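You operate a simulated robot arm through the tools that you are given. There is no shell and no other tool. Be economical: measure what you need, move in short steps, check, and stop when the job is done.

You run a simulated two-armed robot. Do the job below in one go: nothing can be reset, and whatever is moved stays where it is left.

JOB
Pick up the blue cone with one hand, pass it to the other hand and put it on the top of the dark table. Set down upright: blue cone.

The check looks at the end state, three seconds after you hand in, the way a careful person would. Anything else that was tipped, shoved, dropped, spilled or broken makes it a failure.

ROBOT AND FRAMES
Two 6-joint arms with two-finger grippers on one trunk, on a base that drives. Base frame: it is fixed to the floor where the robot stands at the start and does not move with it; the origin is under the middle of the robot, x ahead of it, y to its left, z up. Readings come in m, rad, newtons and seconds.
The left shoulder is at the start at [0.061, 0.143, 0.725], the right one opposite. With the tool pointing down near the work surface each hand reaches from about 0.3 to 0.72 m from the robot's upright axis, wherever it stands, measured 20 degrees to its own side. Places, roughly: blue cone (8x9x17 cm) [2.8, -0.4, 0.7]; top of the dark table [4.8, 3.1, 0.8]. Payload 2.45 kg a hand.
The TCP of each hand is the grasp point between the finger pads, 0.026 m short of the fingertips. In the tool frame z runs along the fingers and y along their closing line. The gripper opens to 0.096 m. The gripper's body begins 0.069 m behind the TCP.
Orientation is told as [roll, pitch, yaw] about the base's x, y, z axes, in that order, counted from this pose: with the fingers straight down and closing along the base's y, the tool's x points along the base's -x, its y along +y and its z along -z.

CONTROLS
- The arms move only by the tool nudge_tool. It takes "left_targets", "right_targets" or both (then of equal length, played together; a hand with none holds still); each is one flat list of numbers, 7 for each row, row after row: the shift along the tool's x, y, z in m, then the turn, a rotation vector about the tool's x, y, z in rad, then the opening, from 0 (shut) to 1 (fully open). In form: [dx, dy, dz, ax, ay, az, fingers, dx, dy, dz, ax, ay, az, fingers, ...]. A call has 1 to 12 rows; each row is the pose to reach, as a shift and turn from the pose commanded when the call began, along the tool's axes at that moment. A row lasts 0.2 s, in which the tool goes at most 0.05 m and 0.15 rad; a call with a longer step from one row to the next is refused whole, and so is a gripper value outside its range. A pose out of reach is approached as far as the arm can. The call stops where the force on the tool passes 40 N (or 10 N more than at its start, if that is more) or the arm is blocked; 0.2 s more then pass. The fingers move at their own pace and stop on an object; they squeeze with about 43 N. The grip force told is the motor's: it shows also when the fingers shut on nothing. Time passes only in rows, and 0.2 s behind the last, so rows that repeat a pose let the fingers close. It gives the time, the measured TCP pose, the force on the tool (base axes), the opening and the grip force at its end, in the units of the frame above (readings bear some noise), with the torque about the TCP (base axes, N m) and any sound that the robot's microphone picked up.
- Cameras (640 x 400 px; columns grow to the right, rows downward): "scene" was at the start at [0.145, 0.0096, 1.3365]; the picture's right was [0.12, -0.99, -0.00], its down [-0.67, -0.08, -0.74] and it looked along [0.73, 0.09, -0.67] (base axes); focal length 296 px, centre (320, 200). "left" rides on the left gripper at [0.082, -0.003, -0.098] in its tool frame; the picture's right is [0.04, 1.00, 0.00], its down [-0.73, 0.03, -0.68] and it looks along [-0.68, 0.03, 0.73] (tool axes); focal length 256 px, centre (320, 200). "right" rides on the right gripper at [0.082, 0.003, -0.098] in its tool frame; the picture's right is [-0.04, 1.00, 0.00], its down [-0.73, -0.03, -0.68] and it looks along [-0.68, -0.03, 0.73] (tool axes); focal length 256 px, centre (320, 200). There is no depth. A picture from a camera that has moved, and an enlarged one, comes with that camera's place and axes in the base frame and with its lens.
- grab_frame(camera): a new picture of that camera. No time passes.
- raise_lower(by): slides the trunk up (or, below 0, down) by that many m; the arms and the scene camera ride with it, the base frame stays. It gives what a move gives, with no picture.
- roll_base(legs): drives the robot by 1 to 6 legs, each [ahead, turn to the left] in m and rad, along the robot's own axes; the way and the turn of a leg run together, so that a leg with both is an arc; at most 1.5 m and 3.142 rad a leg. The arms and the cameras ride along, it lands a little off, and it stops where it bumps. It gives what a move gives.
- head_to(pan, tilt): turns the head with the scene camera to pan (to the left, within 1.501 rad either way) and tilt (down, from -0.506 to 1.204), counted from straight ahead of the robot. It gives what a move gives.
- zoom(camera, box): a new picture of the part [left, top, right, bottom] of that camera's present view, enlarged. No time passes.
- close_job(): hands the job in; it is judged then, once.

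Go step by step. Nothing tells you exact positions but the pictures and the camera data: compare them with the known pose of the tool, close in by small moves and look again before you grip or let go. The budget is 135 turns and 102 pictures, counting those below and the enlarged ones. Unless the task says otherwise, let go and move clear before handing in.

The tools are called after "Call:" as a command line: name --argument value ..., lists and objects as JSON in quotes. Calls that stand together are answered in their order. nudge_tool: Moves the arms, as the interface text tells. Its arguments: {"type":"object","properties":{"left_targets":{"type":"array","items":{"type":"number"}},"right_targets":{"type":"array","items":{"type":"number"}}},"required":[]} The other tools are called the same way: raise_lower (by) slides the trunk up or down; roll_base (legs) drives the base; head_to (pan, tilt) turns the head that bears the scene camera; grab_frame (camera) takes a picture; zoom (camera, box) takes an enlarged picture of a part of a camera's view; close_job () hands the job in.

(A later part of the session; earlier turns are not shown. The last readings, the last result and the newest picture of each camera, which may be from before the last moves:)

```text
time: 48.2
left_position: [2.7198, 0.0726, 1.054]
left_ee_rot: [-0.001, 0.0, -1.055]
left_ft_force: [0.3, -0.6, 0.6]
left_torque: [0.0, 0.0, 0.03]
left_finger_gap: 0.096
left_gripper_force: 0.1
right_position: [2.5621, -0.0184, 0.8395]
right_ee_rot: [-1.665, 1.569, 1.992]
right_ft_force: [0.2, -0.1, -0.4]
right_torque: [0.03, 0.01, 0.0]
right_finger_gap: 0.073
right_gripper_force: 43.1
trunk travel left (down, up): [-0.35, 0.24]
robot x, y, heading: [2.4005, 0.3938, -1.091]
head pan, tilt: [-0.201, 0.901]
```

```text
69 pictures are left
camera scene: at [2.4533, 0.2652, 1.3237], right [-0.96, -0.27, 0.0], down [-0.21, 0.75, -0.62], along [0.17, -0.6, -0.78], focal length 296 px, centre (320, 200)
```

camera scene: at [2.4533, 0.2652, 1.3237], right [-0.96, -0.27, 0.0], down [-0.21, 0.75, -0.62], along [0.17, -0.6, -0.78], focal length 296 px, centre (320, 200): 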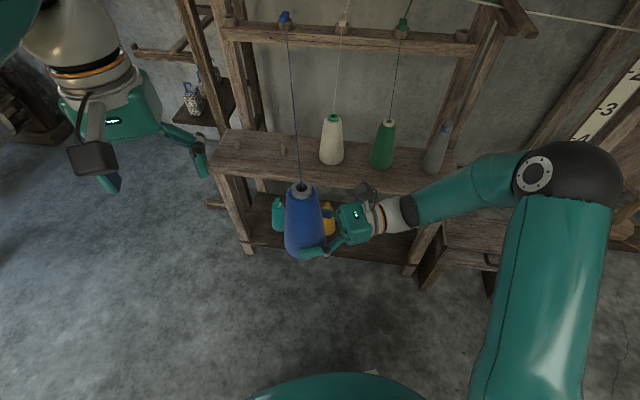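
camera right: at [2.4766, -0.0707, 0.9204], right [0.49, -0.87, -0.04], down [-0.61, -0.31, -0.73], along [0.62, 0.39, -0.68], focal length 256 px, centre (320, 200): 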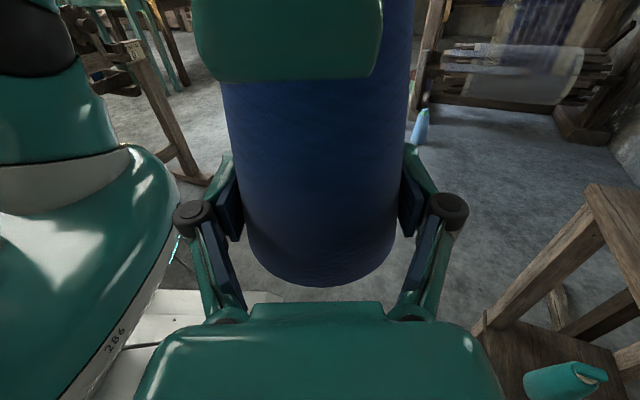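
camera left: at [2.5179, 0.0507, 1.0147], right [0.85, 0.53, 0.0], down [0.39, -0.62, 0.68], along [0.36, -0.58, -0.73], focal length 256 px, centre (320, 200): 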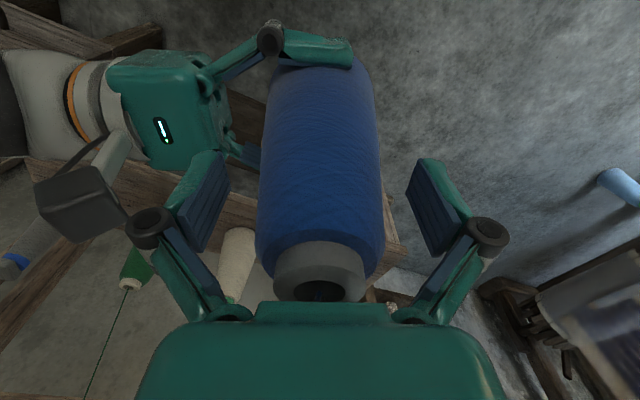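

The handover worked and the left hand is clear. I'll raise the trunk 0.15 m so the cone clears table height, and look to the left for a safe way to the dark table.

Call:
raise_lower --by 0.15

Call:
head_to --pan 1.45 --tilt 0.5

Call:
grab_frame --camera "scene"

```text
time: 49.9
left_position: [2.7193, 0.0721, 1.2012]
left_ee_rot: [0.001, 0.001, -1.056]
left_ft_force: [-0.7, 0.6, -0.5]
left_torque: [-0.03, 0.01, 0.01]
left_finger_gap: 0.0958
left_gripper_force: 0.0
right_position: [2.5604, -0.0194, 0.9887]
right_ee_rot: [-1.817, 1.568, 1.843]
right_ft_force: [0.3, -0.5, -2.8]
right_torque: [0.0, 0.0, -0.04]
right_finger_gap: 0.0728
right_gripper_force: 43.0
trunk travel left (down, up): [-0.5, 0.09]
robot x, y, heading: [2.4043, 0.3934, -1.092]
head pan, tilt: [-0.201, 0.901]
```

```text
time: 51.6
left_position: [2.72, 0.0721, 1.202]
left_ee_rot: [-0.001, 0.001, -1.057]
left_ft_force: [0.6, 0.0, -0.1]
left_torque: [-0.01, 0.01, 0.04]
left_finger_gap: 0.0961
left_gripper_force: 0.0
right_position: [2.5618, -0.0188, 0.9887]
right_ee_rot: [-1.882, 1.569, 1.777]
right_ft_force: [0.1, -0.4, -2.6]
right_torque: [0.02, 0.0, 0.0]
right_finger_gap: 0.0727
right_gripper_force: 43.2
trunk travel left (down, up): [-0.5, 0.09]
robot x, y, heading: [2.4053, 0.3904, -1.09]
head pan, tilt: [1.45, 0.499]
```

```text
68 pictures are left
camera scene: at [2.5177, 0.3692, 1.5076], right [0.35, -0.94, 0.0], down [-0.45, -0.17, -0.88], along [0.82, 0.31, -0.48], focal length 296 px, centre (320, 200)
```

scene: 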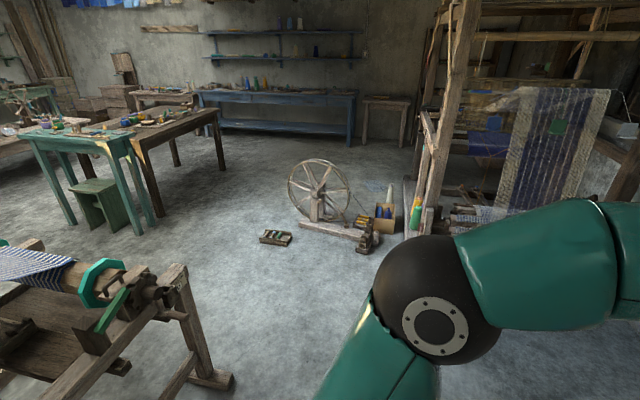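

I can see the dark table ahead-left with some items on it, a spinning wheel and a small floor object to its front right, and a green table to its left. Zooming for its edges, legs and free area.

Call:
zoom --camera "scene" --box '[0, 70, 260, 250]'

```text
2.22 times, centred on (130, 160) of scene
camera zoom: at [2.5177, 0.3692, 1.5076], right [0.35, -0.94, 0.0], down [-0.45, -0.17, -0.88], along [0.82, 0.31, -0.48], focal length 658 px, centre (742, 289)
```

zoom: 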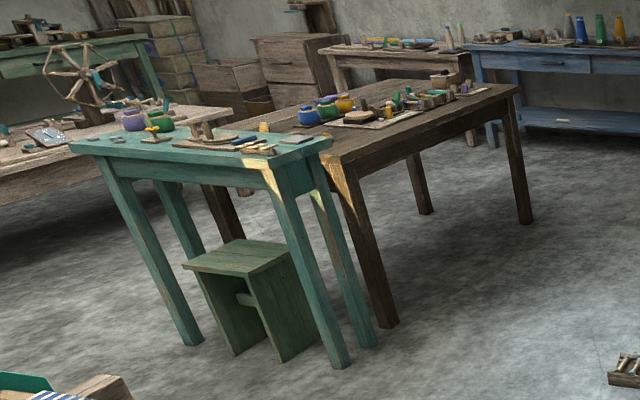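

The dark table's front edge runs about (4.2, 2.6) to (5.45, 2.8) with its top at about 0.78, and a free strip in front of the items near (4.95, 2.82). I'll route along y≈0.5, then between the loom foot (3.17, 1.1) and the floor object (4.3, 1.46).

Call:
roll_base --legs '[[0, 1.2], [1.25, 0]]'

Call:
head_to --pan 0.9 --tilt 0.6

Call:
grab_frame --camera "scene"

Call:
grab_frame --camera "right"

```text
time: 55.6
left_position: [2.815, 0.5803, 1.2032]
left_ee_rot: [-0.005, -0.001, 0.155]
left_ft_force: [-1.0, 0.9, 0.3]
left_torque: [-0.14, -0.03, 0.0]
left_finger_gap: 0.096
left_gripper_force: 0.1
right_position: [2.8462, 0.3985, 0.9897]
right_ee_rot: [-0.478, 1.565, -1.895]
right_ft_force: [-0.8, 1.1, -2.7]
right_torque: [-0.04, -0.01, -0.02]
right_finger_gap: 0.0732
right_gripper_force: 42.6
trunk travel left (down, up): [-0.5, 0.09]
robot x, y, heading: [2.4115, 0.3363, 0.109]
head pan, tilt: [1.45, 0.499]
stopped in leg 1: the robot was blocked; the commanded pose is now the measured one
```

```text
time: 56.5
left_position: [2.8167, 0.5756, 1.2031]
left_ee_rot: [0.0, 0.002, 0.152]
left_ft_force: [0.8, -0.2, -0.6]
left_torque: [-0.01, 0.03, -0.04]
left_finger_gap: 0.0957
left_gripper_force: 0.1
right_position: [2.8466, 0.3954, 0.9895]
right_ee_rot: [-1.567, 1.568, -2.983]
right_ft_force: [0.2, 0.0, -2.8]
right_torque: [0.0, -0.01, 0.01]
right_finger_gap: 0.0727
right_gripper_force: 42.9
trunk travel left (down, up): [-0.5, 0.09]
robot x, y, heading: [2.4117, 0.3404, 0.103]
head pan, tilt: [0.901, 0.6]
```

```text
66 pictures are left
camera scene: at [2.521, 0.4199, 1.4985], right [0.84, -0.54, 0.0], down [-0.3, -0.48, -0.83], along [0.44, 0.7, -0.56], focal length 296 px, centre (320, 200)
```

scene: 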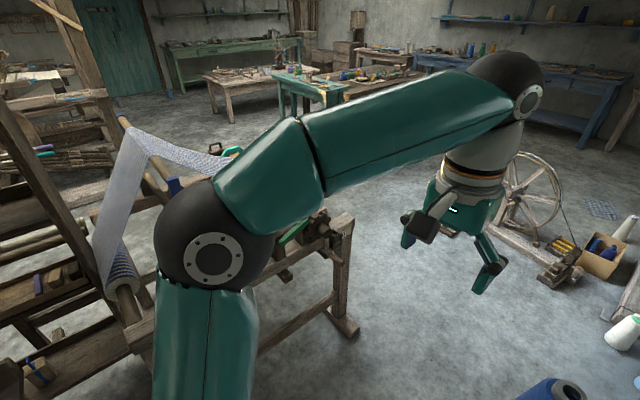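

```text
65 pictures are left
camera right: at [2.8649, 0.2984, 1.0712], right [0.99, 0.15, -0.04], down [0.07, -0.68, -0.73], along [-0.14, 0.72, -0.68], focal length 256 px, centre (320, 200)
```

right: 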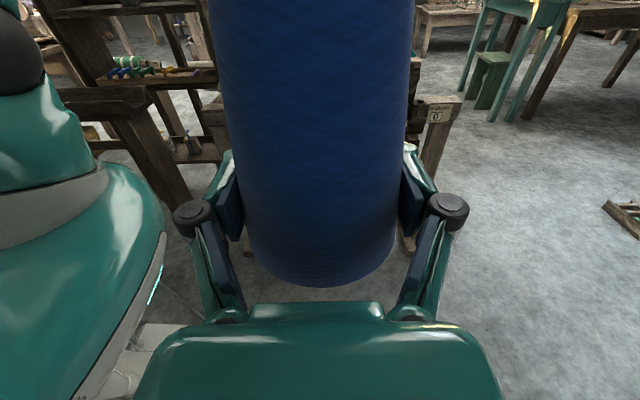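

The turn finished but touched something on the left, probably the left elbow near the loom. I'll turn back slightly right and drive away from it.

Call:
roll_base --legs '[[0, -0.2], [1.25, 0]]'

Call:
head_to --pan 1.2 --tilt 0.6

Call:
grab_frame --camera "scene"

```text
time: 63.7
left_position: [4.0966, 0.352, 1.2035]
left_ee_rot: [0.001, 0.003, -0.066]
left_ft_force: [0.1, 0.3, -0.6]
left_torque: [-0.01, 0.0, 0.04]
left_finger_gap: 0.0958
left_gripper_force: 0.1
right_position: [4.0891, 0.1697, 0.9902]
right_ee_rot: [-1.483, 1.569, -3.119]
right_ft_force: [0.0, -0.4, -3.1]
right_torque: [0.0, -0.04, -0.01]
right_finger_gap: 0.0726
right_gripper_force: 42.8
trunk travel left (down, up): [-0.5, 0.09]
robot x, y, heading: [3.6522, 0.2097, -0.115]
head pan, tilt: [0.901, 0.6]
```

```text
time: 64.5
left_position: [4.0985, 0.3528, 1.2033]
left_ee_rot: [0.001, 0.002, -0.062]
left_ft_force: [0.0, -0.5, 0.4]
left_torque: [0.02, -0.01, 0.02]
left_finger_gap: 0.0958
left_gripper_force: 0.0
right_position: [4.0889, 0.1707, 0.9906]
right_ee_rot: [-1.426, 1.567, -3.06]
right_ft_force: [-0.3, 0.3, -2.4]
right_torque: [-0.01, 0.02, 0.02]
right_finger_gap: 0.0725
right_gripper_force: 43.1
trunk travel left (down, up): [-0.5, 0.09]
robot x, y, heading: [3.6526, 0.2097, -0.117]
head pan, tilt: [1.201, 0.6]
```

```text
64 pictures are left
camera scene: at [3.7544, 0.2808, 1.4985], right [0.89, -0.47, 0.0], down [-0.26, -0.5, -0.82], along [0.38, 0.73, -0.57], focal length 296 px, centre (320, 200)
```

scene: 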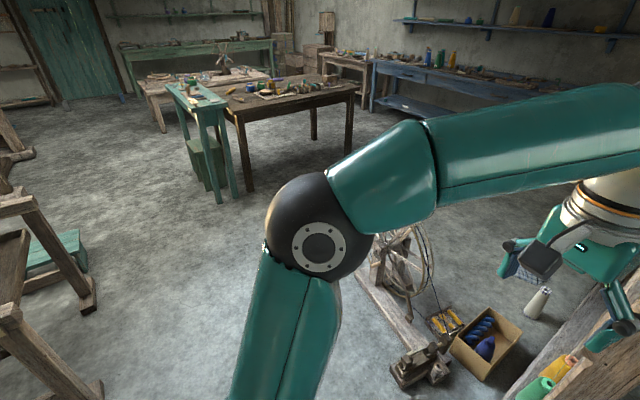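

The gap between the loom feet (x≈3.15) and the wheel/floor object (x≥4.25) is free. I'll turn to face it and drive through in two steps.

Call:
roll_base --legs '[[0, 1.6], [0.7, 0]]'

Call:
head_to --pan -0.3 --tilt 0.6

Call:
grab_frame --camera "scene"

```text
time: 68.2
left_position: [3.6603, 0.6821, 1.2038]
left_ee_rot: [-0.002, 0.002, 1.183]
left_ft_force: [-0.6, 0.5, -0.3]
left_torque: [-0.06, -0.03, -0.02]
left_finger_gap: 0.0957
left_gripper_force: 0.1
right_position: [3.8313, 0.6137, 0.9903]
right_ee_rot: [-0.996, 1.567, -1.386]
right_ft_force: [-1.1, 0.3, -2.9]
right_torque: [-0.03, 0.02, 0.0]
right_finger_gap: 0.0727
right_gripper_force: 43.5
trunk travel left (down, up): [-0.5, 0.09]
robot x, y, heading: [3.6962, 0.1837, 1.159]
head pan, tilt: [1.201, 0.6]
stopped in leg 1: the robot was blocked; the commanded pose is now the measured one
```

```text
time: 69.8
left_position: [3.6617, 0.6782, 1.2045]
left_ee_rot: [-0.001, 0.002, 1.183]
left_ft_force: [0.2, -0.7, -0.2]
left_torque: [0.05, 0.0, -0.03]
left_finger_gap: 0.0959
left_gripper_force: 0.1
right_position: [3.8328, 0.6136, 0.9906]
right_ee_rot: [-1.455, 1.568, -1.847]
right_ft_force: [-0.1, -0.3, -2.5]
right_torque: [0.03, 0.03, 0.02]
right_finger_gap: 0.0725
right_gripper_force: 42.8
trunk travel left (down, up): [-0.5, 0.09]
robot x, y, heading: [3.6997, 0.1837, 1.165]
head pan, tilt: [-0.3, 0.6]
```

```text
63 pictures are left
camera scene: at [3.7823, 0.3098, 1.4985], right [0.76, -0.65, 0.0], down [-0.37, -0.43, -0.82], along [0.53, 0.63, -0.57], focal length 296 px, centre (320, 200)
```

scene: 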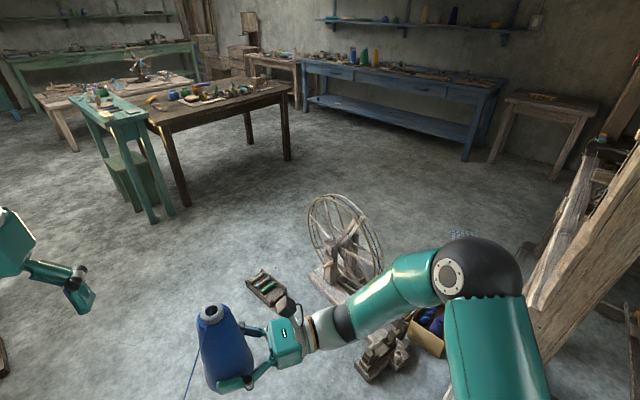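

The turn stopped at heading 1.16, blocked by something. The floor bottles near (4.2, 0.15–0.3) and the big loom post are on my right, so I'll look there before moving.

Call:
head_to --pan -1.2 --tilt 0.8

Call:
grab_frame --camera "scene"

Call:
head_to --pan 1.3 --tilt 0.8

Call:
grab_frame --camera "scene"

```text
time: 71.0
left_position: [3.6611, 0.6796, 1.2043]
left_ee_rot: [-0.002, 0.001, 1.181]
left_ft_force: [0.2, -1.0, 0.4]
left_torque: [0.01, 0.0, 0.04]
left_finger_gap: 0.0961
left_gripper_force: 0.0
right_position: [3.8331, 0.6123, 0.9912]
right_ee_rot: [-1.462, 1.568, -1.852]
right_ft_force: [-0.1, -0.1, -3.6]
right_torque: [-0.03, -0.04, 0.02]
right_finger_gap: 0.0731
right_gripper_force: 43.2
trunk travel left (down, up): [-0.5, 0.09]
robot x, y, heading: [3.702, 0.1865, 1.168]
head pan, tilt: [-1.201, 0.799]
```

```text
62 pictures are left
camera scene: at [3.8057, 0.2397, 1.4816], right [-0.03, -1.0, 0.0], down [-0.72, 0.02, -0.7], along [0.7, -0.02, -0.72], focal length 296 px, centre (320, 200)
```

scene: 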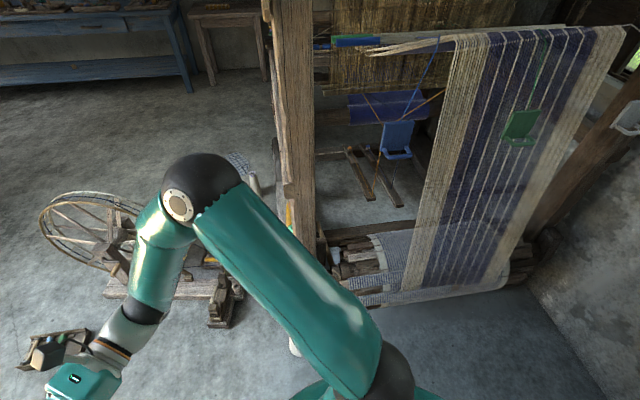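

```text
time: 73.2
left_position: [3.6625, 0.6794, 1.2044]
left_ee_rot: [-0.002, 0.0, 1.181]
left_ft_force: [-0.3, -0.2, -0.2]
left_torque: [0.03, 0.01, 0.0]
left_finger_gap: 0.0961
left_gripper_force: 0.1
right_position: [3.8326, 0.6117, 0.9902]
right_ee_rot: [-1.462, 1.567, -1.85]
right_ft_force: [0.5, -0.1, -2.1]
right_torque: [0.0, 0.01, -0.03]
right_finger_gap: 0.0725
right_gripper_force: 42.9
trunk travel left (down, up): [-0.5, 0.09]
robot x, y, heading: [3.6992, 0.1874, 1.169]
head pan, tilt: [1.3, 0.799]
```

```text
61 pictures are left
camera scene: at [3.6621, 0.2928, 1.4816], right [0.63, 0.78, 0.0], down [0.56, -0.45, -0.7], along [-0.54, 0.44, -0.72], focal length 296 px, centre (320, 200)
```

scene: 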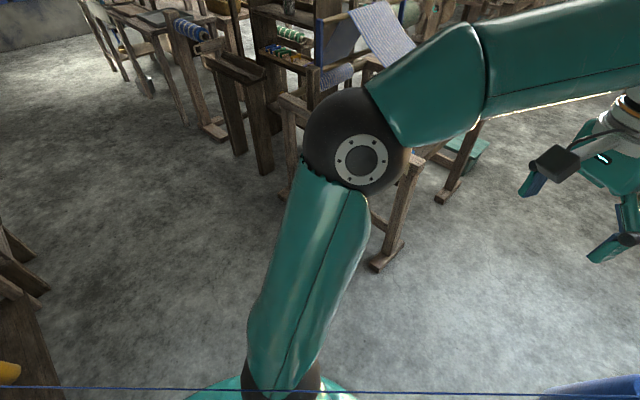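

I see nothing touching the robot: the loom post is about 0.4 m beyond the right elbow and the left loom is clear. I'll try continuing the turn in a smaller step.

Call:
roll_base --legs '[[0, 0.3]]'

Call:
head_to --pan 1.45 --tilt 1.1

Call:
grab_frame --camera "scene"

```text
time: 74.7
left_position: [3.5187, 0.6495, 1.2043]
left_ee_rot: [-0.001, 0.001, 1.481]
left_ft_force: [-0.3, 0.2, 0.6]
left_torque: [0.0, 0.02, -0.01]
left_finger_gap: 0.0961
left_gripper_force: 0.0
right_position: [3.7025, 0.6356, 0.9913]
right_ee_rot: [-1.383, 1.566, -1.478]
right_ft_force: [-0.4, 0.6, -3.1]
right_torque: [-0.04, 0.02, 0.02]
right_finger_gap: 0.0725
right_gripper_force: 43.4
trunk travel left (down, up): [-0.5, 0.09]
robot x, y, heading: [3.7114, 0.1822, 1.464]
head pan, tilt: [1.3, 0.799]
```

```text
time: 75.5
left_position: [3.5206, 0.6502, 1.205]
left_ee_rot: [-0.001, 0.001, 1.477]
left_ft_force: [0.9, 0.2, -0.2]
left_torque: [0.02, 0.0, 0.01]
left_finger_gap: 0.0956
left_gripper_force: 0.1
right_position: [3.7025, 0.6373, 0.9909]
right_ee_rot: [-1.523, 1.566, -1.617]
right_ft_force: [0.9, -0.2, -2.9]
right_torque: [0.0, -0.05, 0.0]
right_finger_gap: 0.0727
right_gripper_force: 42.9
trunk travel left (down, up): [-0.5, 0.09]
robot x, y, heading: [3.7149, 0.1861, 1.465]
head pan, tilt: [1.45, 1.1]
```

```text
60 pictures are left
camera scene: at [3.66, 0.2627, 1.46], right [0.22, 0.97, 0.0], down [0.87, -0.2, -0.45], along [-0.44, 0.1, -0.89], focal length 296 px, centre (320, 200)
```

scene: 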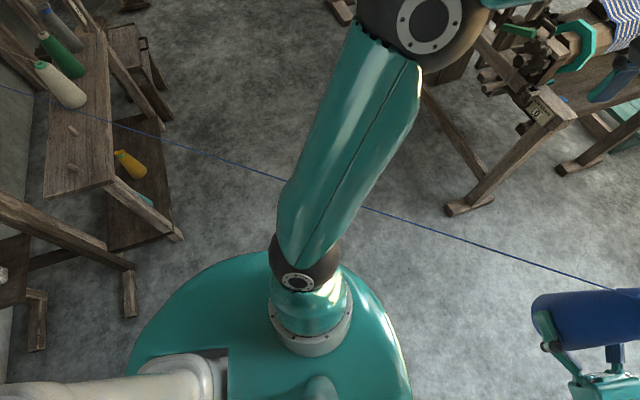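

The turn completes and nothing is touching; the drawn thread carries no force. Driving up the gap now, keeping to x≈3.73.

Call:
roll_base --legs '[[0, 0.1], [0.8, 0]]'

Call:
head_to --pan -0.8 --tilt 0.8

Call:
grab_frame --camera "scene"

```text
time: 80.4
left_position: [3.4651, 1.429, 1.2049]
left_ee_rot: [-0.001, 0.003, 1.594]
left_ft_force: [0.6, 0.4, -0.3]
left_torque: [-0.04, -0.02, -0.03]
left_finger_gap: 0.0957
left_gripper_force: 0.1
right_position: [3.6486, 1.4362, 0.9901]
right_ee_rot: [-1.406, 1.567, -1.388]
right_ft_force: [0.2, -0.3, -3.4]
right_torque: [-0.01, -0.02, -0.01]
right_finger_gap: 0.0728
right_gripper_force: 43.1
trunk travel left (down, up): [-0.5, 0.09]
robot x, y, heading: [3.7147, 0.9915, 1.583]
head pan, tilt: [1.45, 1.1]
```

```text
time: 82.5
left_position: [3.4656, 1.4281, 1.2045]
left_ee_rot: [-0.002, 0.001, 1.594]
left_ft_force: [0.1, -0.2, -0.5]
left_torque: [0.0, 0.02, -0.01]
left_finger_gap: 0.0959
left_gripper_force: 0.1
right_position: [3.6494, 1.4335, 0.9916]
right_ee_rot: [-1.348, 1.568, -1.332]
right_ft_force: [-0.5, 0.6, -2.9]
right_torque: [-0.02, -0.02, 0.04]
right_finger_gap: 0.0724
right_gripper_force: 43.4
trunk travel left (down, up): [-0.5, 0.09]
robot x, y, heading: [3.7169, 0.9895, 1.587]
head pan, tilt: [-0.799, 0.799]
```

```text
59 pictures are left
camera scene: at [3.7705, 1.1089, 1.4816], right [0.71, -0.71, 0.0], down [-0.51, -0.51, -0.7], along [0.49, 0.49, -0.72], focal length 296 px, centre (320, 200)
```

scene: 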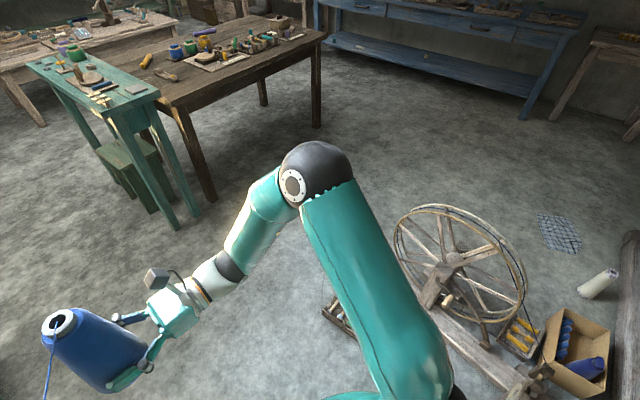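

The way ahead is clear. I'll go 0.87 m on, then turn right toward the dark table's front and look.

Call:
roll_base --legs '[[0.87, 0], [0, -0.65], [0, -0.62]]'

Call:
head_to --pan -1.1 --tilt 0.6

Call:
grab_frame --camera "scene"

Call:
head_to --pan 0.4 --tilt 0.6

Call:
grab_frame --camera "scene"

```text
time: 91.0
left_position: [4.0374, 2.2495, 1.2066]
left_ee_rot: [0.002, -0.001, 0.363]
left_ft_force: [0.3, -0.7, -0.2]
left_torque: [0.07, 0.03, -0.04]
left_finger_gap: 0.096
left_gripper_force: 0.1
right_position: [4.1048, 2.0799, 0.9926]
right_ee_rot: [-1.599, 1.567, -2.814]
right_ft_force: [-0.2, -1.1, -3.0]
right_torque: [0.0, -0.02, -0.01]
right_finger_gap: 0.0729
right_gripper_force: 42.8
trunk travel left (down, up): [-0.5, 0.09]
robot x, y, heading: [3.688, 1.9237, 0.327]
head pan, tilt: [-0.799, 0.799]
stopped in leg 3: the robot was blocked; the commanded pose is now the measured one
```

```text
time: 91.8
left_position: [4.0348, 2.2519, 1.2062]
left_ee_rot: [-0.002, -0.002, 0.364]
left_ft_force: [0.1, -0.5, 0.0]
left_torque: [-0.01, 0.01, 0.02]
left_finger_gap: 0.0962
left_gripper_force: 0.0
right_position: [4.1036, 2.082, 0.9919]
right_ee_rot: [-1.102, 1.571, -2.311]
right_ft_force: [0.3, -0.9, -3.0]
right_torque: [-0.04, -0.05, -0.01]
right_finger_gap: 0.0727
right_gripper_force: 42.9
trunk travel left (down, up): [-0.5, 0.09]
robot x, y, heading: [3.6883, 1.924, 0.321]
head pan, tilt: [-1.1, 0.6]
```

```text
58 pictures are left
camera scene: at [3.809, 1.8789, 1.4984], right [-0.7, -0.71, 0.0], down [-0.4, 0.4, -0.82], along [0.59, -0.58, -0.57], focal length 296 px, centre (320, 200)
```

scene: 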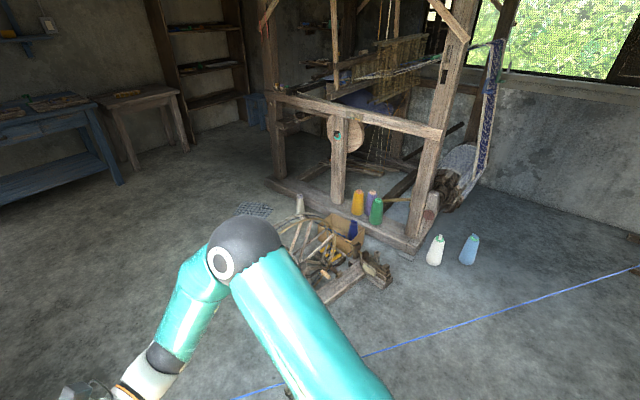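

```text
time: 93.4
left_position: [4.0352, 2.2526, 1.2067]
left_ee_rot: [0.001, -0.001, 0.365]
left_ft_force: [-0.6, -0.4, 1.1]
left_torque: [0.02, 0.01, 0.0]
left_finger_gap: 0.0957
left_gripper_force: 0.2
right_position: [4.1029, 2.081, 0.9932]
right_ee_rot: [-1.035, 1.568, -2.244]
right_ft_force: [-0.7, 0.3, -2.8]
right_torque: [0.0, 0.02, 0.0]
right_finger_gap: 0.0724
right_gripper_force: 42.8
trunk travel left (down, up): [-0.5, 0.09]
robot x, y, heading: [3.6835, 1.9263, 0.32]
head pan, tilt: [0.4, 0.6]
```

```text
57 pictures are left
camera scene: at [3.8123, 1.9995, 1.4985], right [0.66, -0.75, 0.0], down [-0.43, -0.37, -0.82], along [0.62, 0.54, -0.57], focal length 296 px, centre (320, 200)
```

scene: 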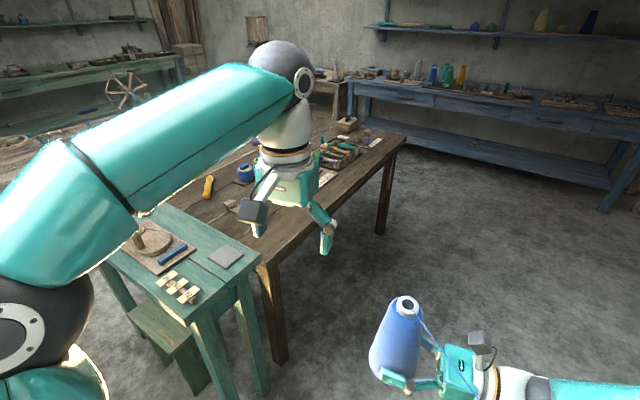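

The bottles and everything by the loom still stand upright. The dark table's front is ahead-left, so I'll drive alongside it to about (4.95, 2.2).

Call:
roll_base --legs '[[0, -0.12], [1.25, 0]]'

Call:
head_to --pan 1.2 --tilt 0.7

Call:
grab_frame --camera "scene"

```text
time: 100.4
left_position: [5.2926, 2.4671, 1.2059]
left_ee_rot: [0.0, 0.0, 0.254]
left_ft_force: [0.4, -0.4, -0.1]
left_torque: [0.01, -0.02, 0.0]
left_finger_gap: 0.0962
left_gripper_force: 0.1
right_position: [5.3418, 2.2893, 0.9925]
right_ee_rot: [-1.051, 1.566, -2.373]
right_ft_force: [0.0, -0.3, -3.6]
right_torque: [0.03, 0.0, 0.01]
right_finger_gap: 0.0723
right_gripper_force: 43.3
trunk travel left (down, up): [-0.5, 0.09]
robot x, y, heading: [4.9084, 2.178, 0.213]
head pan, tilt: [0.4, 0.6]
```

```text
time: 101.5
left_position: [5.2929, 2.4672, 1.2059]
left_ee_rot: [-0.001, -0.001, 0.254]
left_ft_force: [0.8, 0.2, -0.6]
left_torque: [-0.01, 0.0, 0.02]
left_finger_gap: 0.0961
left_gripper_force: 0.1
right_position: [5.3414, 2.2904, 0.9926]
right_ee_rot: [-0.961, 1.566, -2.285]
right_ft_force: [0.4, 0.0, -2.2]
right_torque: [-0.01, 0.02, -0.01]
right_finger_gap: 0.0724
right_gripper_force: 42.5
trunk travel left (down, up): [-0.5, 0.09]
robot x, y, heading: [4.9087, 2.1774, 0.209]
head pan, tilt: [1.201, 0.7]
```

```text
56 pictures are left
camera scene: at [4.9842, 2.274, 1.4899], right [0.99, -0.16, 0.0], down [-0.1, -0.64, -0.76], along [0.12, 0.76, -0.64], focal length 296 px, centre (320, 200)
```

scene: 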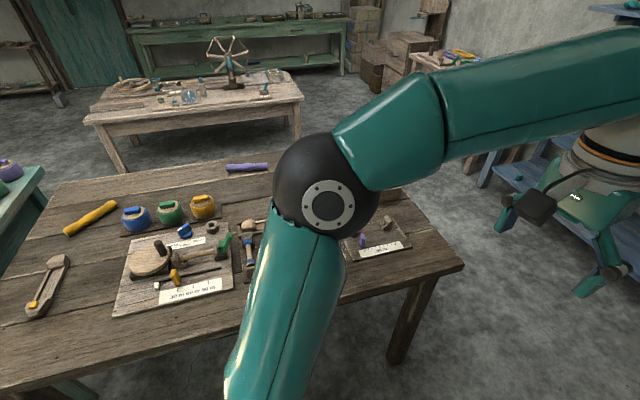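

The table's front edge is at y≈2.65 with items about 13 cm behind it. I'll turn to face the table and see what is hidden under the arm.

Call:
roll_base --legs '[[0, 0.75], [0, 0.75]]'

Call:
head_to --pan 0.1 --tilt 0.85

Call:
grab_frame --camera "scene"

Call:
grab_frame --camera "left"

```text
time: 105.6
left_position: [4.7745, 2.6441, 1.2061]
left_ee_rot: [-0.002, 0.001, 1.466]
left_ft_force: [0.2, -0.3, -0.8]
left_torque: [-0.05, -0.07, -0.01]
left_finger_gap: 0.096
left_gripper_force: 0.0
right_position: [4.9584, 2.6268, 0.9927]
right_ee_rot: [-0.645, 1.563, -0.756]
right_ft_force: [-1.1, 0.5, -3.7]
right_torque: [0.01, 0.0, 0.03]
right_finger_gap: 0.0723
right_gripper_force: 43.0
trunk travel left (down, up): [-0.5, 0.09]
robot x, y, heading: [4.9651, 2.1782, 1.457]
head pan, tilt: [1.201, 0.7]
stopped in leg 2: the robot was blocked; the commanded pose is now the measured one
```

```text
time: 107.0
left_position: [4.7769, 2.6414, 1.2063]
left_ee_rot: [0.001, 0.001, 1.465]
left_ft_force: [1.0, -0.3, 0.6]
left_torque: [-0.01, -0.01, -0.01]
left_finger_gap: 0.096
left_gripper_force: 0.0
right_position: [4.9596, 2.6262, 0.9932]
right_ee_rot: [-0.893, 1.565, -1.005]
right_ft_force: [0.6, -0.2, -2.7]
right_torque: [-0.02, -0.01, 0.02]
right_finger_gap: 0.0726
right_gripper_force: 42.9
trunk travel left (down, up): [-0.5, 0.09]
robot x, y, heading: [4.9686, 2.1693, 1.454]
head pan, tilt: [0.099, 0.85]
```

```text
55 pictures are left
camera scene: at [4.9738, 2.3096, 1.4776], right [1.0, -0.01, 0.0], down [-0.01, -0.75, -0.66], along [0.01, 0.66, -0.75], focal length 296 px, centre (320, 200)
```

scene: 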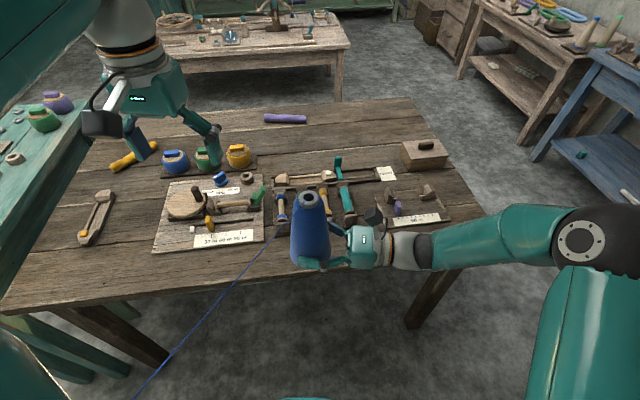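

```text
54 pictures are left
camera left: at [4.7702, 2.5589, 1.3046], right [-1.0, 0.07, 0.0], down [0.05, 0.73, 0.68], along [0.05, 0.68, -0.73], focal length 256 px, centre (320, 200)
```

left: 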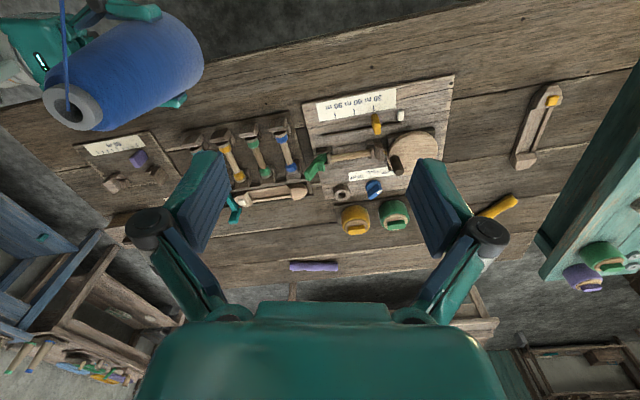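

The free strip by the tools, around (4.95, 2.75), suits a hand pointing straight forward, so that the palm stays off the table and the fingertips stop short of the tools. I'll extend the right hand forward and turn it clockwise about the vertical in steps.

Call:
nudge_tool --right_targets '[0, 0.02, 0, -0.1, 0, 0, 0, 0, 0.04, 0, -0.2, 0, 0, 0, 0, 0.06, 0, -0.3, 0, 0, 0, 0, 0.08, 0, -0.4, 0, 0, 0, 0, 0.1, 0, -0.5, 0, 0, 0, 0, 0.12, 0, -0.6, 0, 0, 0, 0, 0.12, 0, -0.7, 0, 0, 0, 0, 0.12, 0, -0.8, 0, 0, 0]'

Call:
grab_frame --camera "scene"

```text
time: 108.8
left_position: [4.7761, 2.6425, 1.208]
left_ee_rot: [-0.002, -0.002, 1.464]
left_ft_force: [-0.3, 0.0, 0.6]
left_torque: [-0.03, -0.03, 0.0]
left_finger_gap: 0.0958
left_gripper_force: 0.0
right_position: [4.9749, 2.745, 0.993]
right_ee_rot: [0.071, 1.565, -0.842]
right_ft_force: [0.2, 0.4, -2.8]
right_torque: [-0.01, -0.01, 0.01]
right_finger_gap: 0.0724
right_gripper_force: 43.1
trunk travel left (down, up): [-0.5, 0.09]
robot x, y, heading: [4.9628, 2.1703, 1.454]
head pan, tilt: [0.099, 0.85]
```

```text
53 pictures are left
camera scene: at [4.9734, 2.3097, 1.4776], right [1.0, -0.02, 0.0], down [-0.01, -0.75, -0.66], along [0.01, 0.66, -0.75], focal length 296 px, centre (320, 200)
```

scene: 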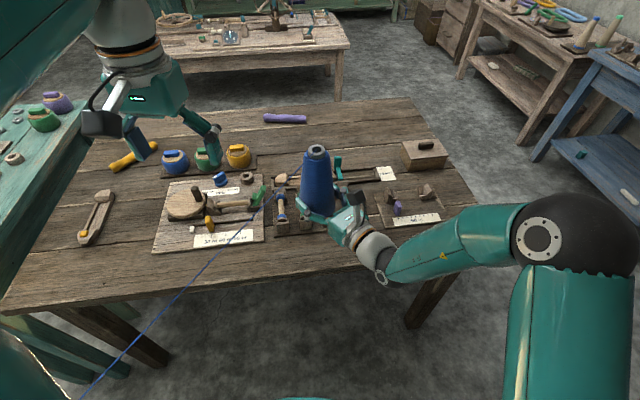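

Good so far; continuing the remaining turn.

Call:
nudge_tool --right_targets '[0, 0, 0, -0.1, 0, 0, 0, 0, 0, 0, -0.2, 0, 0, 0, 0, 0, 0, -0.3, 0, 0, 0, 0, 0, 0, -0.4, 0, 0, 0, 0, 0, 0, -0.5, 0, 0, 0, 0, 0, 0, -0.6, 0, 0, 0]'

Call:
grab_frame --camera "scene"

Call:
grab_frame --camera "right"

Call:
grab_frame --camera "left"

```text
time: 110.2
left_position: [4.7761, 2.6419, 1.2074]
left_ee_rot: [0.0, 0.0, 1.465]
left_ft_force: [0.3, 0.4, -0.2]
left_torque: [0.02, 0.04, -0.02]
left_finger_gap: 0.0962
left_gripper_force: 0.1
right_position: [4.9888, 2.7496, 0.9884]
right_ee_rot: [0.192, 1.57, -0.906]
right_ft_force: [-0.6, -0.3, -3.4]
right_torque: [0.0, -0.02, 0.0]
right_finger_gap: 0.0725
right_gripper_force: 43.5
right hand out of reach, approached as far as the arm can: row 2, 3, 4, 5, 6
trunk travel left (down, up): [-0.5, 0.09]
robot x, y, heading: [4.963, 2.1708, 1.454]
head pan, tilt: [0.099, 0.85]
```

```text
52 pictures are left
camera scene: at [4.9739, 2.3096, 1.4776], right [1.0, -0.02, 0.0], down [-0.01, -0.75, -0.66], along [0.01, 0.66, -0.75], focal length 296 px, centre (320, 200)
```

scene: 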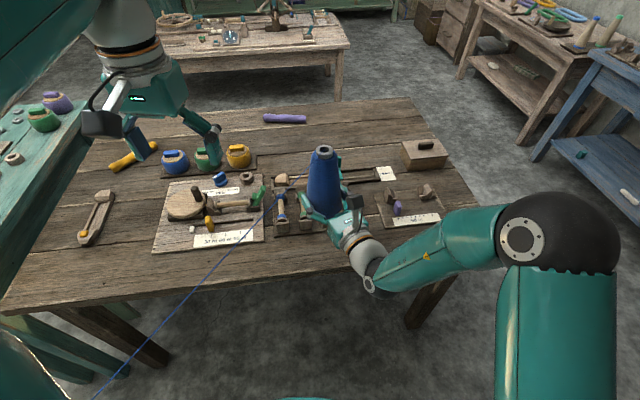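

```text
51 pictures are left
camera right: at [5.0355, 2.6636, 1.0703], right [0.89, 0.45, -0.04], down [0.28, -0.62, -0.73], along [-0.36, 0.64, -0.68], focal length 256 px, centre (320, 200)
```

right: 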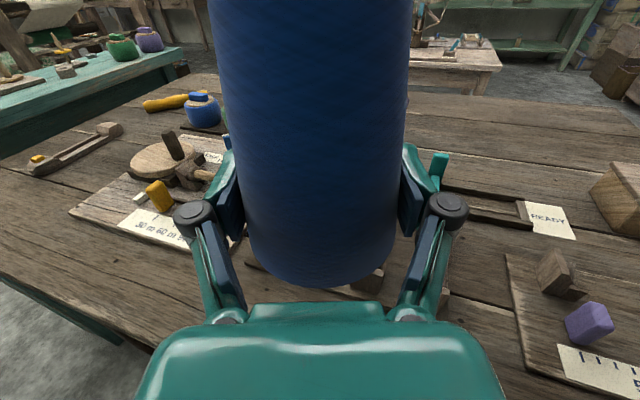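

```text
50 pictures are left
camera left: at [4.7703, 2.5589, 1.3046], right [-1.0, 0.07, 0.0], down [0.05, 0.73, 0.68], along [0.05, 0.68, -0.73], focal length 256 px, centre (320, 200)
```

left: 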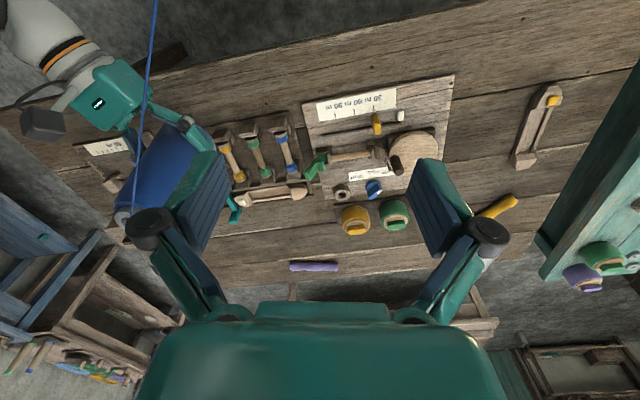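

The wrist stops about 0.33 rad short of perpendicular to the edge, which is still fine. The cone hangs nearly over the target; I'll zoom to measure the strip between the table edge and the tool tray.

Call:
zoom --camera "scene" --box '[220, 150, 460, 300]'

Call:
zoom --camera "left" --box '[60, 20, 380, 220]'

```text
2.67 times, centred on (340, 225) of scene
camera zoom: at [4.9739, 2.3096, 1.4776], right [1.0, -0.02, 0.0], down [-0.01, -0.75, -0.66], along [0.01, 0.66, -0.75], focal length 790 px, centre (267, 133)
```

zoom: 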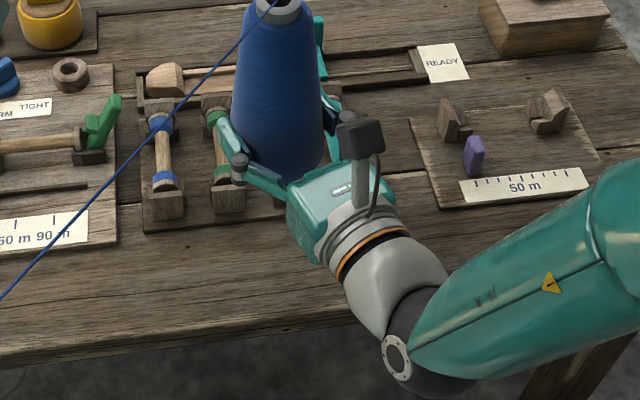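

```text
2.00 times, centred on (220, 120) of left
camera zoom: at [4.7703, 2.5589, 1.3046], right [-1.0, 0.07, 0.0], down [0.05, 0.73, 0.68], along [0.05, 0.68, -0.73], focal length 512 px, centre (520, 360)
```

zoom: 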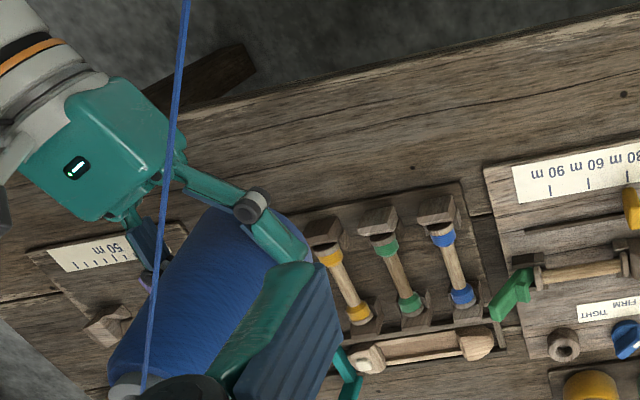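

The tool tray ends near x≈5.045 and the next board begins at x≈5.155, both with their front at y≈2.81; the table edge is at y≈2.70. The best spot is (5.09, 2.77), so I'll shift there and try a bit more wrist turn.

Call:
nudge_tool --right_targets '[0, 0.033, -0.009, 0, 0, 0, 0, 0, 0.066, -0.018, 0, 0, 0, 0, 0, 0.099, -0.028, 0, 0, 0, 0, 0, 0.099, -0.028, -0.1, 0, 0, 0, 0, 0.099, -0.028, -0.2, 0, 0, 0]'

Call:
grab_frame --camera "right"

Call:
zoom --camera "left" --box '[0, 20, 320, 220]'

Call:
zoom --camera "scene" --box '[220, 150, 460, 300]'

```text
time: 111.4
left_position: [4.7782, 2.6403, 1.2072]
left_ee_rot: [0.0, -0.001, 1.465]
left_ft_force: [0.4, -0.8, 0.5]
left_torque: [0.01, 0.03, 0.02]
left_finger_gap: 0.096
left_gripper_force: 0.1
right_position: [5.095, 2.7697, 0.9876]
right_ee_rot: [2.378, 1.57, 1.086]
right_ft_force: [0.5, 0.0, -3.5]
right_torque: [0.0, 0.0, 0.03]
right_finger_gap: 0.0723
right_gripper_force: 43.1
right hand out of reach, approached as far as the arm can: row 5
trunk travel left (down, up): [-0.5, 0.09]
robot x, y, heading: [4.962, 2.1729, 1.454]
head pan, tilt: [0.099, 0.85]
```

```text
47 pictures are left
camera right: at [5.1246, 2.6766, 1.0689], right [0.96, 0.27, -0.04], down [0.16, -0.66, -0.73], along [-0.23, 0.7, -0.68], focal length 256 px, centre (320, 200)
```

right: 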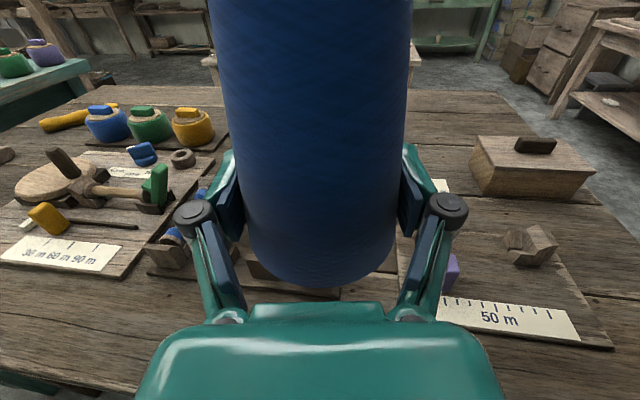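

```text
2.00 times, centred on (160, 120) of left
camera zoom: at [4.7707, 2.5591, 1.3046], right [-1.0, 0.07, 0.0], down [0.05, 0.73, 0.68], along [0.05, 0.68, -0.73], focal length 512 px, centre (640, 360)
```

zoom: 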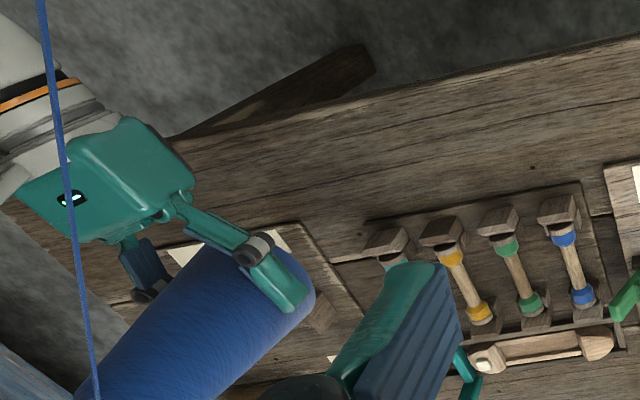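

```text
2.67 times, centred on (340, 225) of scene
camera zoom: at [4.9744, 2.3098, 1.4775], right [1.0, -0.02, 0.0], down [-0.01, -0.75, -0.66], along [0.01, 0.66, -0.75], focal length 790 px, centre (267, 133)
```

zoom: 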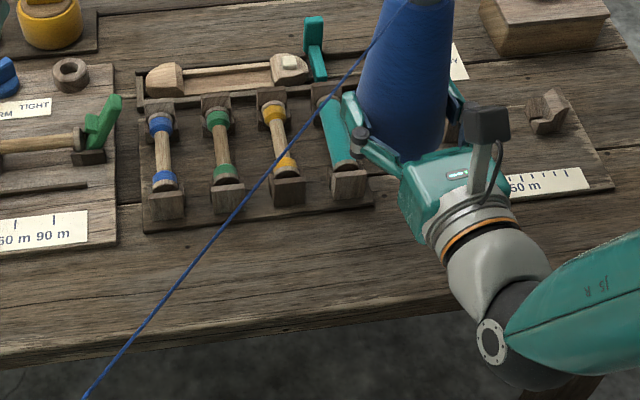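

The tray actually ends at x≈5.09 and the board starts at 5.158, so I'll set down at (5.122, 2.757), about 6.6 cm from the edge and equally clear of both boards. Shifting there, then lowering to just above the table.

Call:
nudge_tool --right_targets '[0, 0.0225, -0.02, 0, 0, 0, 0, -0.03, 0.024, -0.02, 0, 0, 0, 0, -0.06, 0.025, -0.02, 0, 0, 0, 0, -0.09, 0.026, -0.02, 0, 0, 0, 0, -0.12, 0.027, -0.02, 0, 0, 0, 0, -0.12, 0.027, -0.02, 0, 0, 0, 0]'

Call:
zoom --camera "scene" --box '[260, 150, 460, 300]'

Call:
zoom --camera "left" --box '[0, 0, 320, 200]'

Call:
grab_frame --camera "right"

```text
time: 112.8
left_position: [4.7761, 2.6413, 1.2074]
left_ee_rot: [-0.002, -0.001, 1.464]
left_ft_force: [-0.9, -0.4, 0.9]
left_torque: [0.0, 0.01, -0.01]
left_finger_gap: 0.0958
left_gripper_force: 0.1
right_position: [5.1257, 2.7571, 0.8671]
right_ee_rot: [0.81, 1.569, -0.489]
right_ft_force: [0.4, 0.1, -3.3]
right_torque: [-0.01, 0.0, -0.02]
right_finger_gap: 0.0721
right_gripper_force: 43.3
trunk travel left (down, up): [-0.5, 0.09]
robot x, y, heading: [4.9682, 2.1731, 1.456]
head pan, tilt: [0.099, 0.85]
```

```text
2.67 times, centred on (360, 225) of scene
camera zoom: at [4.9737, 2.3094, 1.4776], right [1.0, -0.02, 0.0], down [-0.01, -0.75, -0.66], along [0.01, 0.66, -0.75], focal length 790 px, centre (213, 133)
```

zoom: 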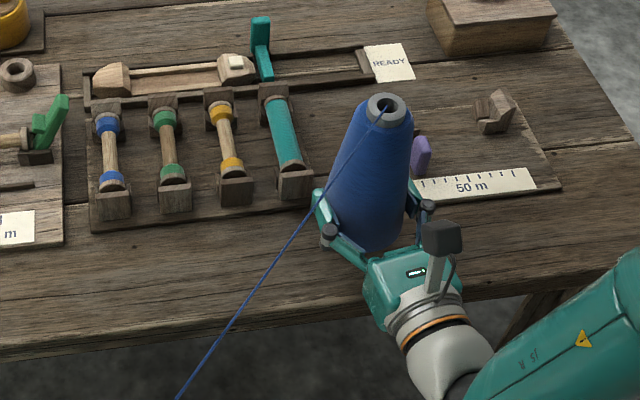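

```text
2.00 times, centred on (160, 100) of left
camera zoom: at [4.7701, 2.5587, 1.3047], right [-1.0, 0.07, 0.0], down [0.05, 0.73, 0.68], along [0.05, 0.68, -0.73], focal length 512 px, centre (640, 400)
```

zoom: 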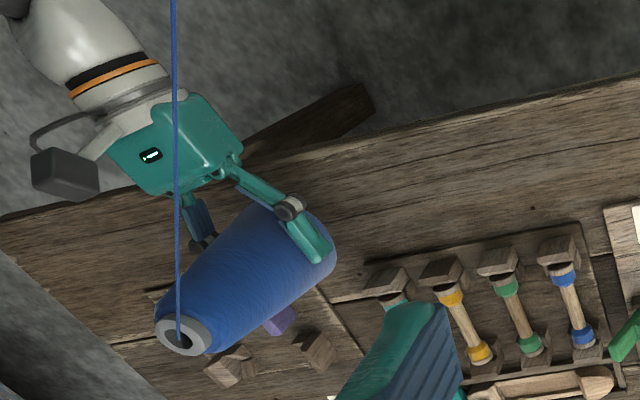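

```text
42 pictures are left
camera right: at [5.1538, 2.6642, 0.9486], right [0.96, 0.27, -0.04], down [0.15, -0.66, -0.73], along [-0.22, 0.7, -0.68], focal length 256 px, centre (320, 200)
```

right: 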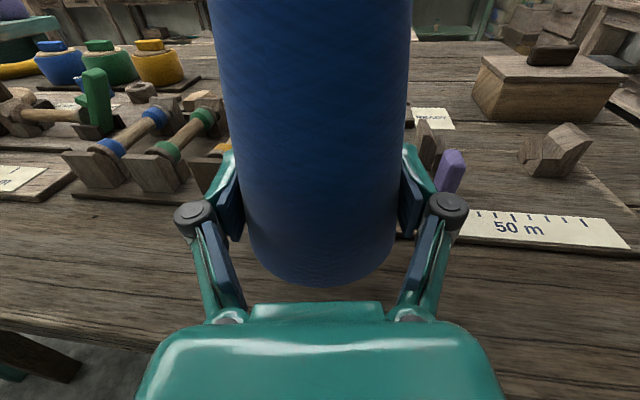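

The cone hangs over the free spot with clear room on all sides. Lowering slowly and watching the force.

Call:
nudge_tool --right_targets '[-0.01, 0, 0, 0, 0, 0, 0, -0.02, 0, 0, 0, 0, 0, 0, -0.028, 0.001, 0, 0, 0, 0, 0, -0.034, 0.001, 0, 0, 0, 0, 0]'

Call:
zoom --camera "scene" --box '[300, 170, 440, 270]'

```text
time: 113.8
left_position: [4.7764, 2.6415, 1.2065]
left_ee_rot: [0.001, 0.001, 1.464]
left_ft_force: [-0.1, -0.4, 0.6]
left_torque: [-0.01, 0.02, -0.02]
left_finger_gap: 0.096
left_gripper_force: 0.1
right_position: [5.1264, 2.7571, 0.8335]
right_ee_rot: [0.639, 1.568, -0.66]
right_ft_force: [0.4, -0.3, -2.8]
right_torque: [-0.03, -0.02, 0.02]
right_finger_gap: 0.0724
right_gripper_force: 43.3
trunk travel left (down, up): [-0.5, 0.09]
robot x, y, heading: [4.9672, 2.1725, 1.457]
head pan, tilt: [0.099, 0.85]
```

```text
4.00 times, centred on (370, 220) of scene
camera zoom: at [4.9739, 2.3098, 1.4775], right [1.0, -0.02, 0.0], down [-0.01, -0.75, -0.66], along [0.01, 0.66, -0.75], focal length 1185 px, centre (120, 120)
```

zoom: 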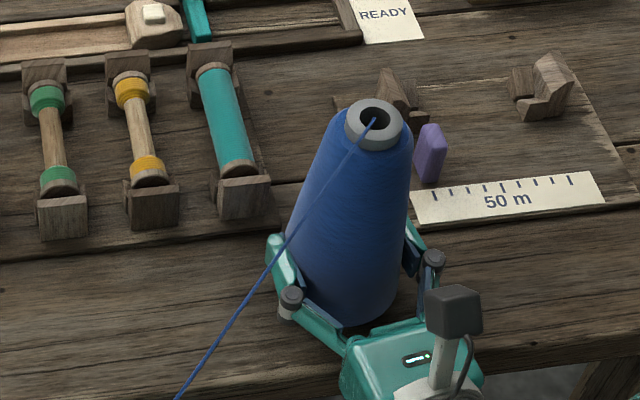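

Not touching yet. Continuing in millimetre steps.

Call:
nudge_tool --right_targets '[-0.002, 0, 0, 0, 0, 0, 0, -0.004, 0, 0, 0, 0, 0, 0, -0.006, 0, 0, 0, 0, 0, 0, -0.008, 0, 0, 0, 0, 0, 0]'

```text
time: 114.8
left_position: [4.7767, 2.6418, 1.2068]
left_ee_rot: [-0.001, 0.0, 1.464]
left_ft_force: [0.2, -0.3, 0.3]
left_torque: [0.0, -0.01, 0.03]
left_finger_gap: 0.0959
left_gripper_force: 0.0
right_position: [5.1274, 2.7579, 0.8273]
right_ee_rot: [0.502, 1.569, -0.795]
right_ft_force: [-1.3, 0.9, -2.2]
right_torque: [-0.01, 0.01, -0.01]
right_finger_gap: 0.0723
right_gripper_force: 42.9
trunk travel left (down, up): [-0.5, 0.09]
robot x, y, heading: [4.9658, 2.1699, 1.456]
head pan, tilt: [0.099, 0.85]
```

Call:
nudge_tool --right_targets '[-0.002, 0, 0, 0, 0, 0, 0, -0.004, 0, 0, 0, 0, 0, 0, -0.006, 0, 0, 0, 0, 0, 0]'

Call:
grab_frame --camera "right"

```text
time: 115.6
left_position: [4.7766, 2.6413, 1.2069]
left_ee_rot: [-0.002, -0.001, 1.465]
left_ft_force: [0.7, -0.2, -0.7]
left_torque: [-0.02, -0.01, 0.01]
left_finger_gap: 0.0961
left_gripper_force: 0.0
right_position: [5.1283, 2.7594, 0.8201]
right_ee_rot: [0.362, 1.569, -0.94]
right_ft_force: [0.2, -0.2, -2.6]
right_torque: [0.01, 0.0, -0.03]
right_finger_gap: 0.0724
right_gripper_force: 43.4
trunk travel left (down, up): [-0.5, 0.09]
robot x, y, heading: [4.9654, 2.1714, 1.458]
head pan, tilt: [0.099, 0.85]
```

```text
40 pictures are left
camera right: at [5.156, 2.665, 0.9016], right [0.96, 0.27, -0.04], down [0.15, -0.66, -0.73], along [-0.22, 0.7, -0.68], focal length 256 px, centre (320, 200)
```

right: 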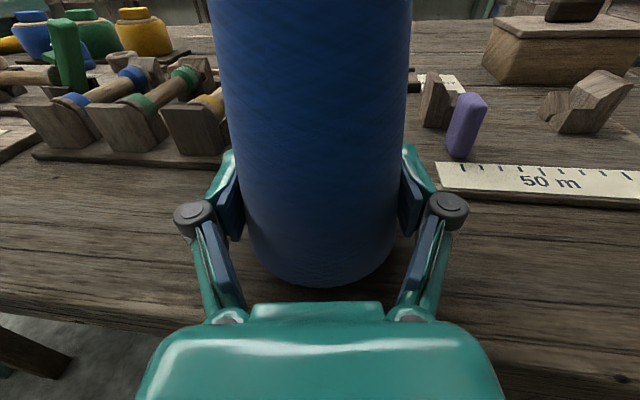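

Very close, with a contact shadow forming. Continuing down.

Call:
nudge_tool --right_targets '[-0.002, 0, 0, 0, 0, 0, 0, -0.004, 0, 0, 0, 0, 0, 0, -0.006, 0, 0, 0, 0, 0, 0]'

```text
time: 116.4
left_position: [4.776, 2.6404, 1.2079]
left_ee_rot: [-0.002, -0.001, 1.465]
left_ft_force: [0.7, -1.0, 0.2]
left_torque: [0.0, -0.01, -0.02]
left_finger_gap: 0.0961
left_gripper_force: 0.1
right_position: [5.1268, 2.7587, 0.819]
right_ee_rot: [2.727, 1.563, 1.424]
right_ft_force: [-1.5, 2.0, 15.5]
right_torque: [-0.61, 0.05, -0.03]
right_finger_gap: 0.0722
right_gripper_force: 43.0
trunk travel left (down, up): [-0.5, 0.09]
robot x, y, heading: [4.9673, 2.1696, 1.457]
head pan, tilt: [0.099, 0.85]
```

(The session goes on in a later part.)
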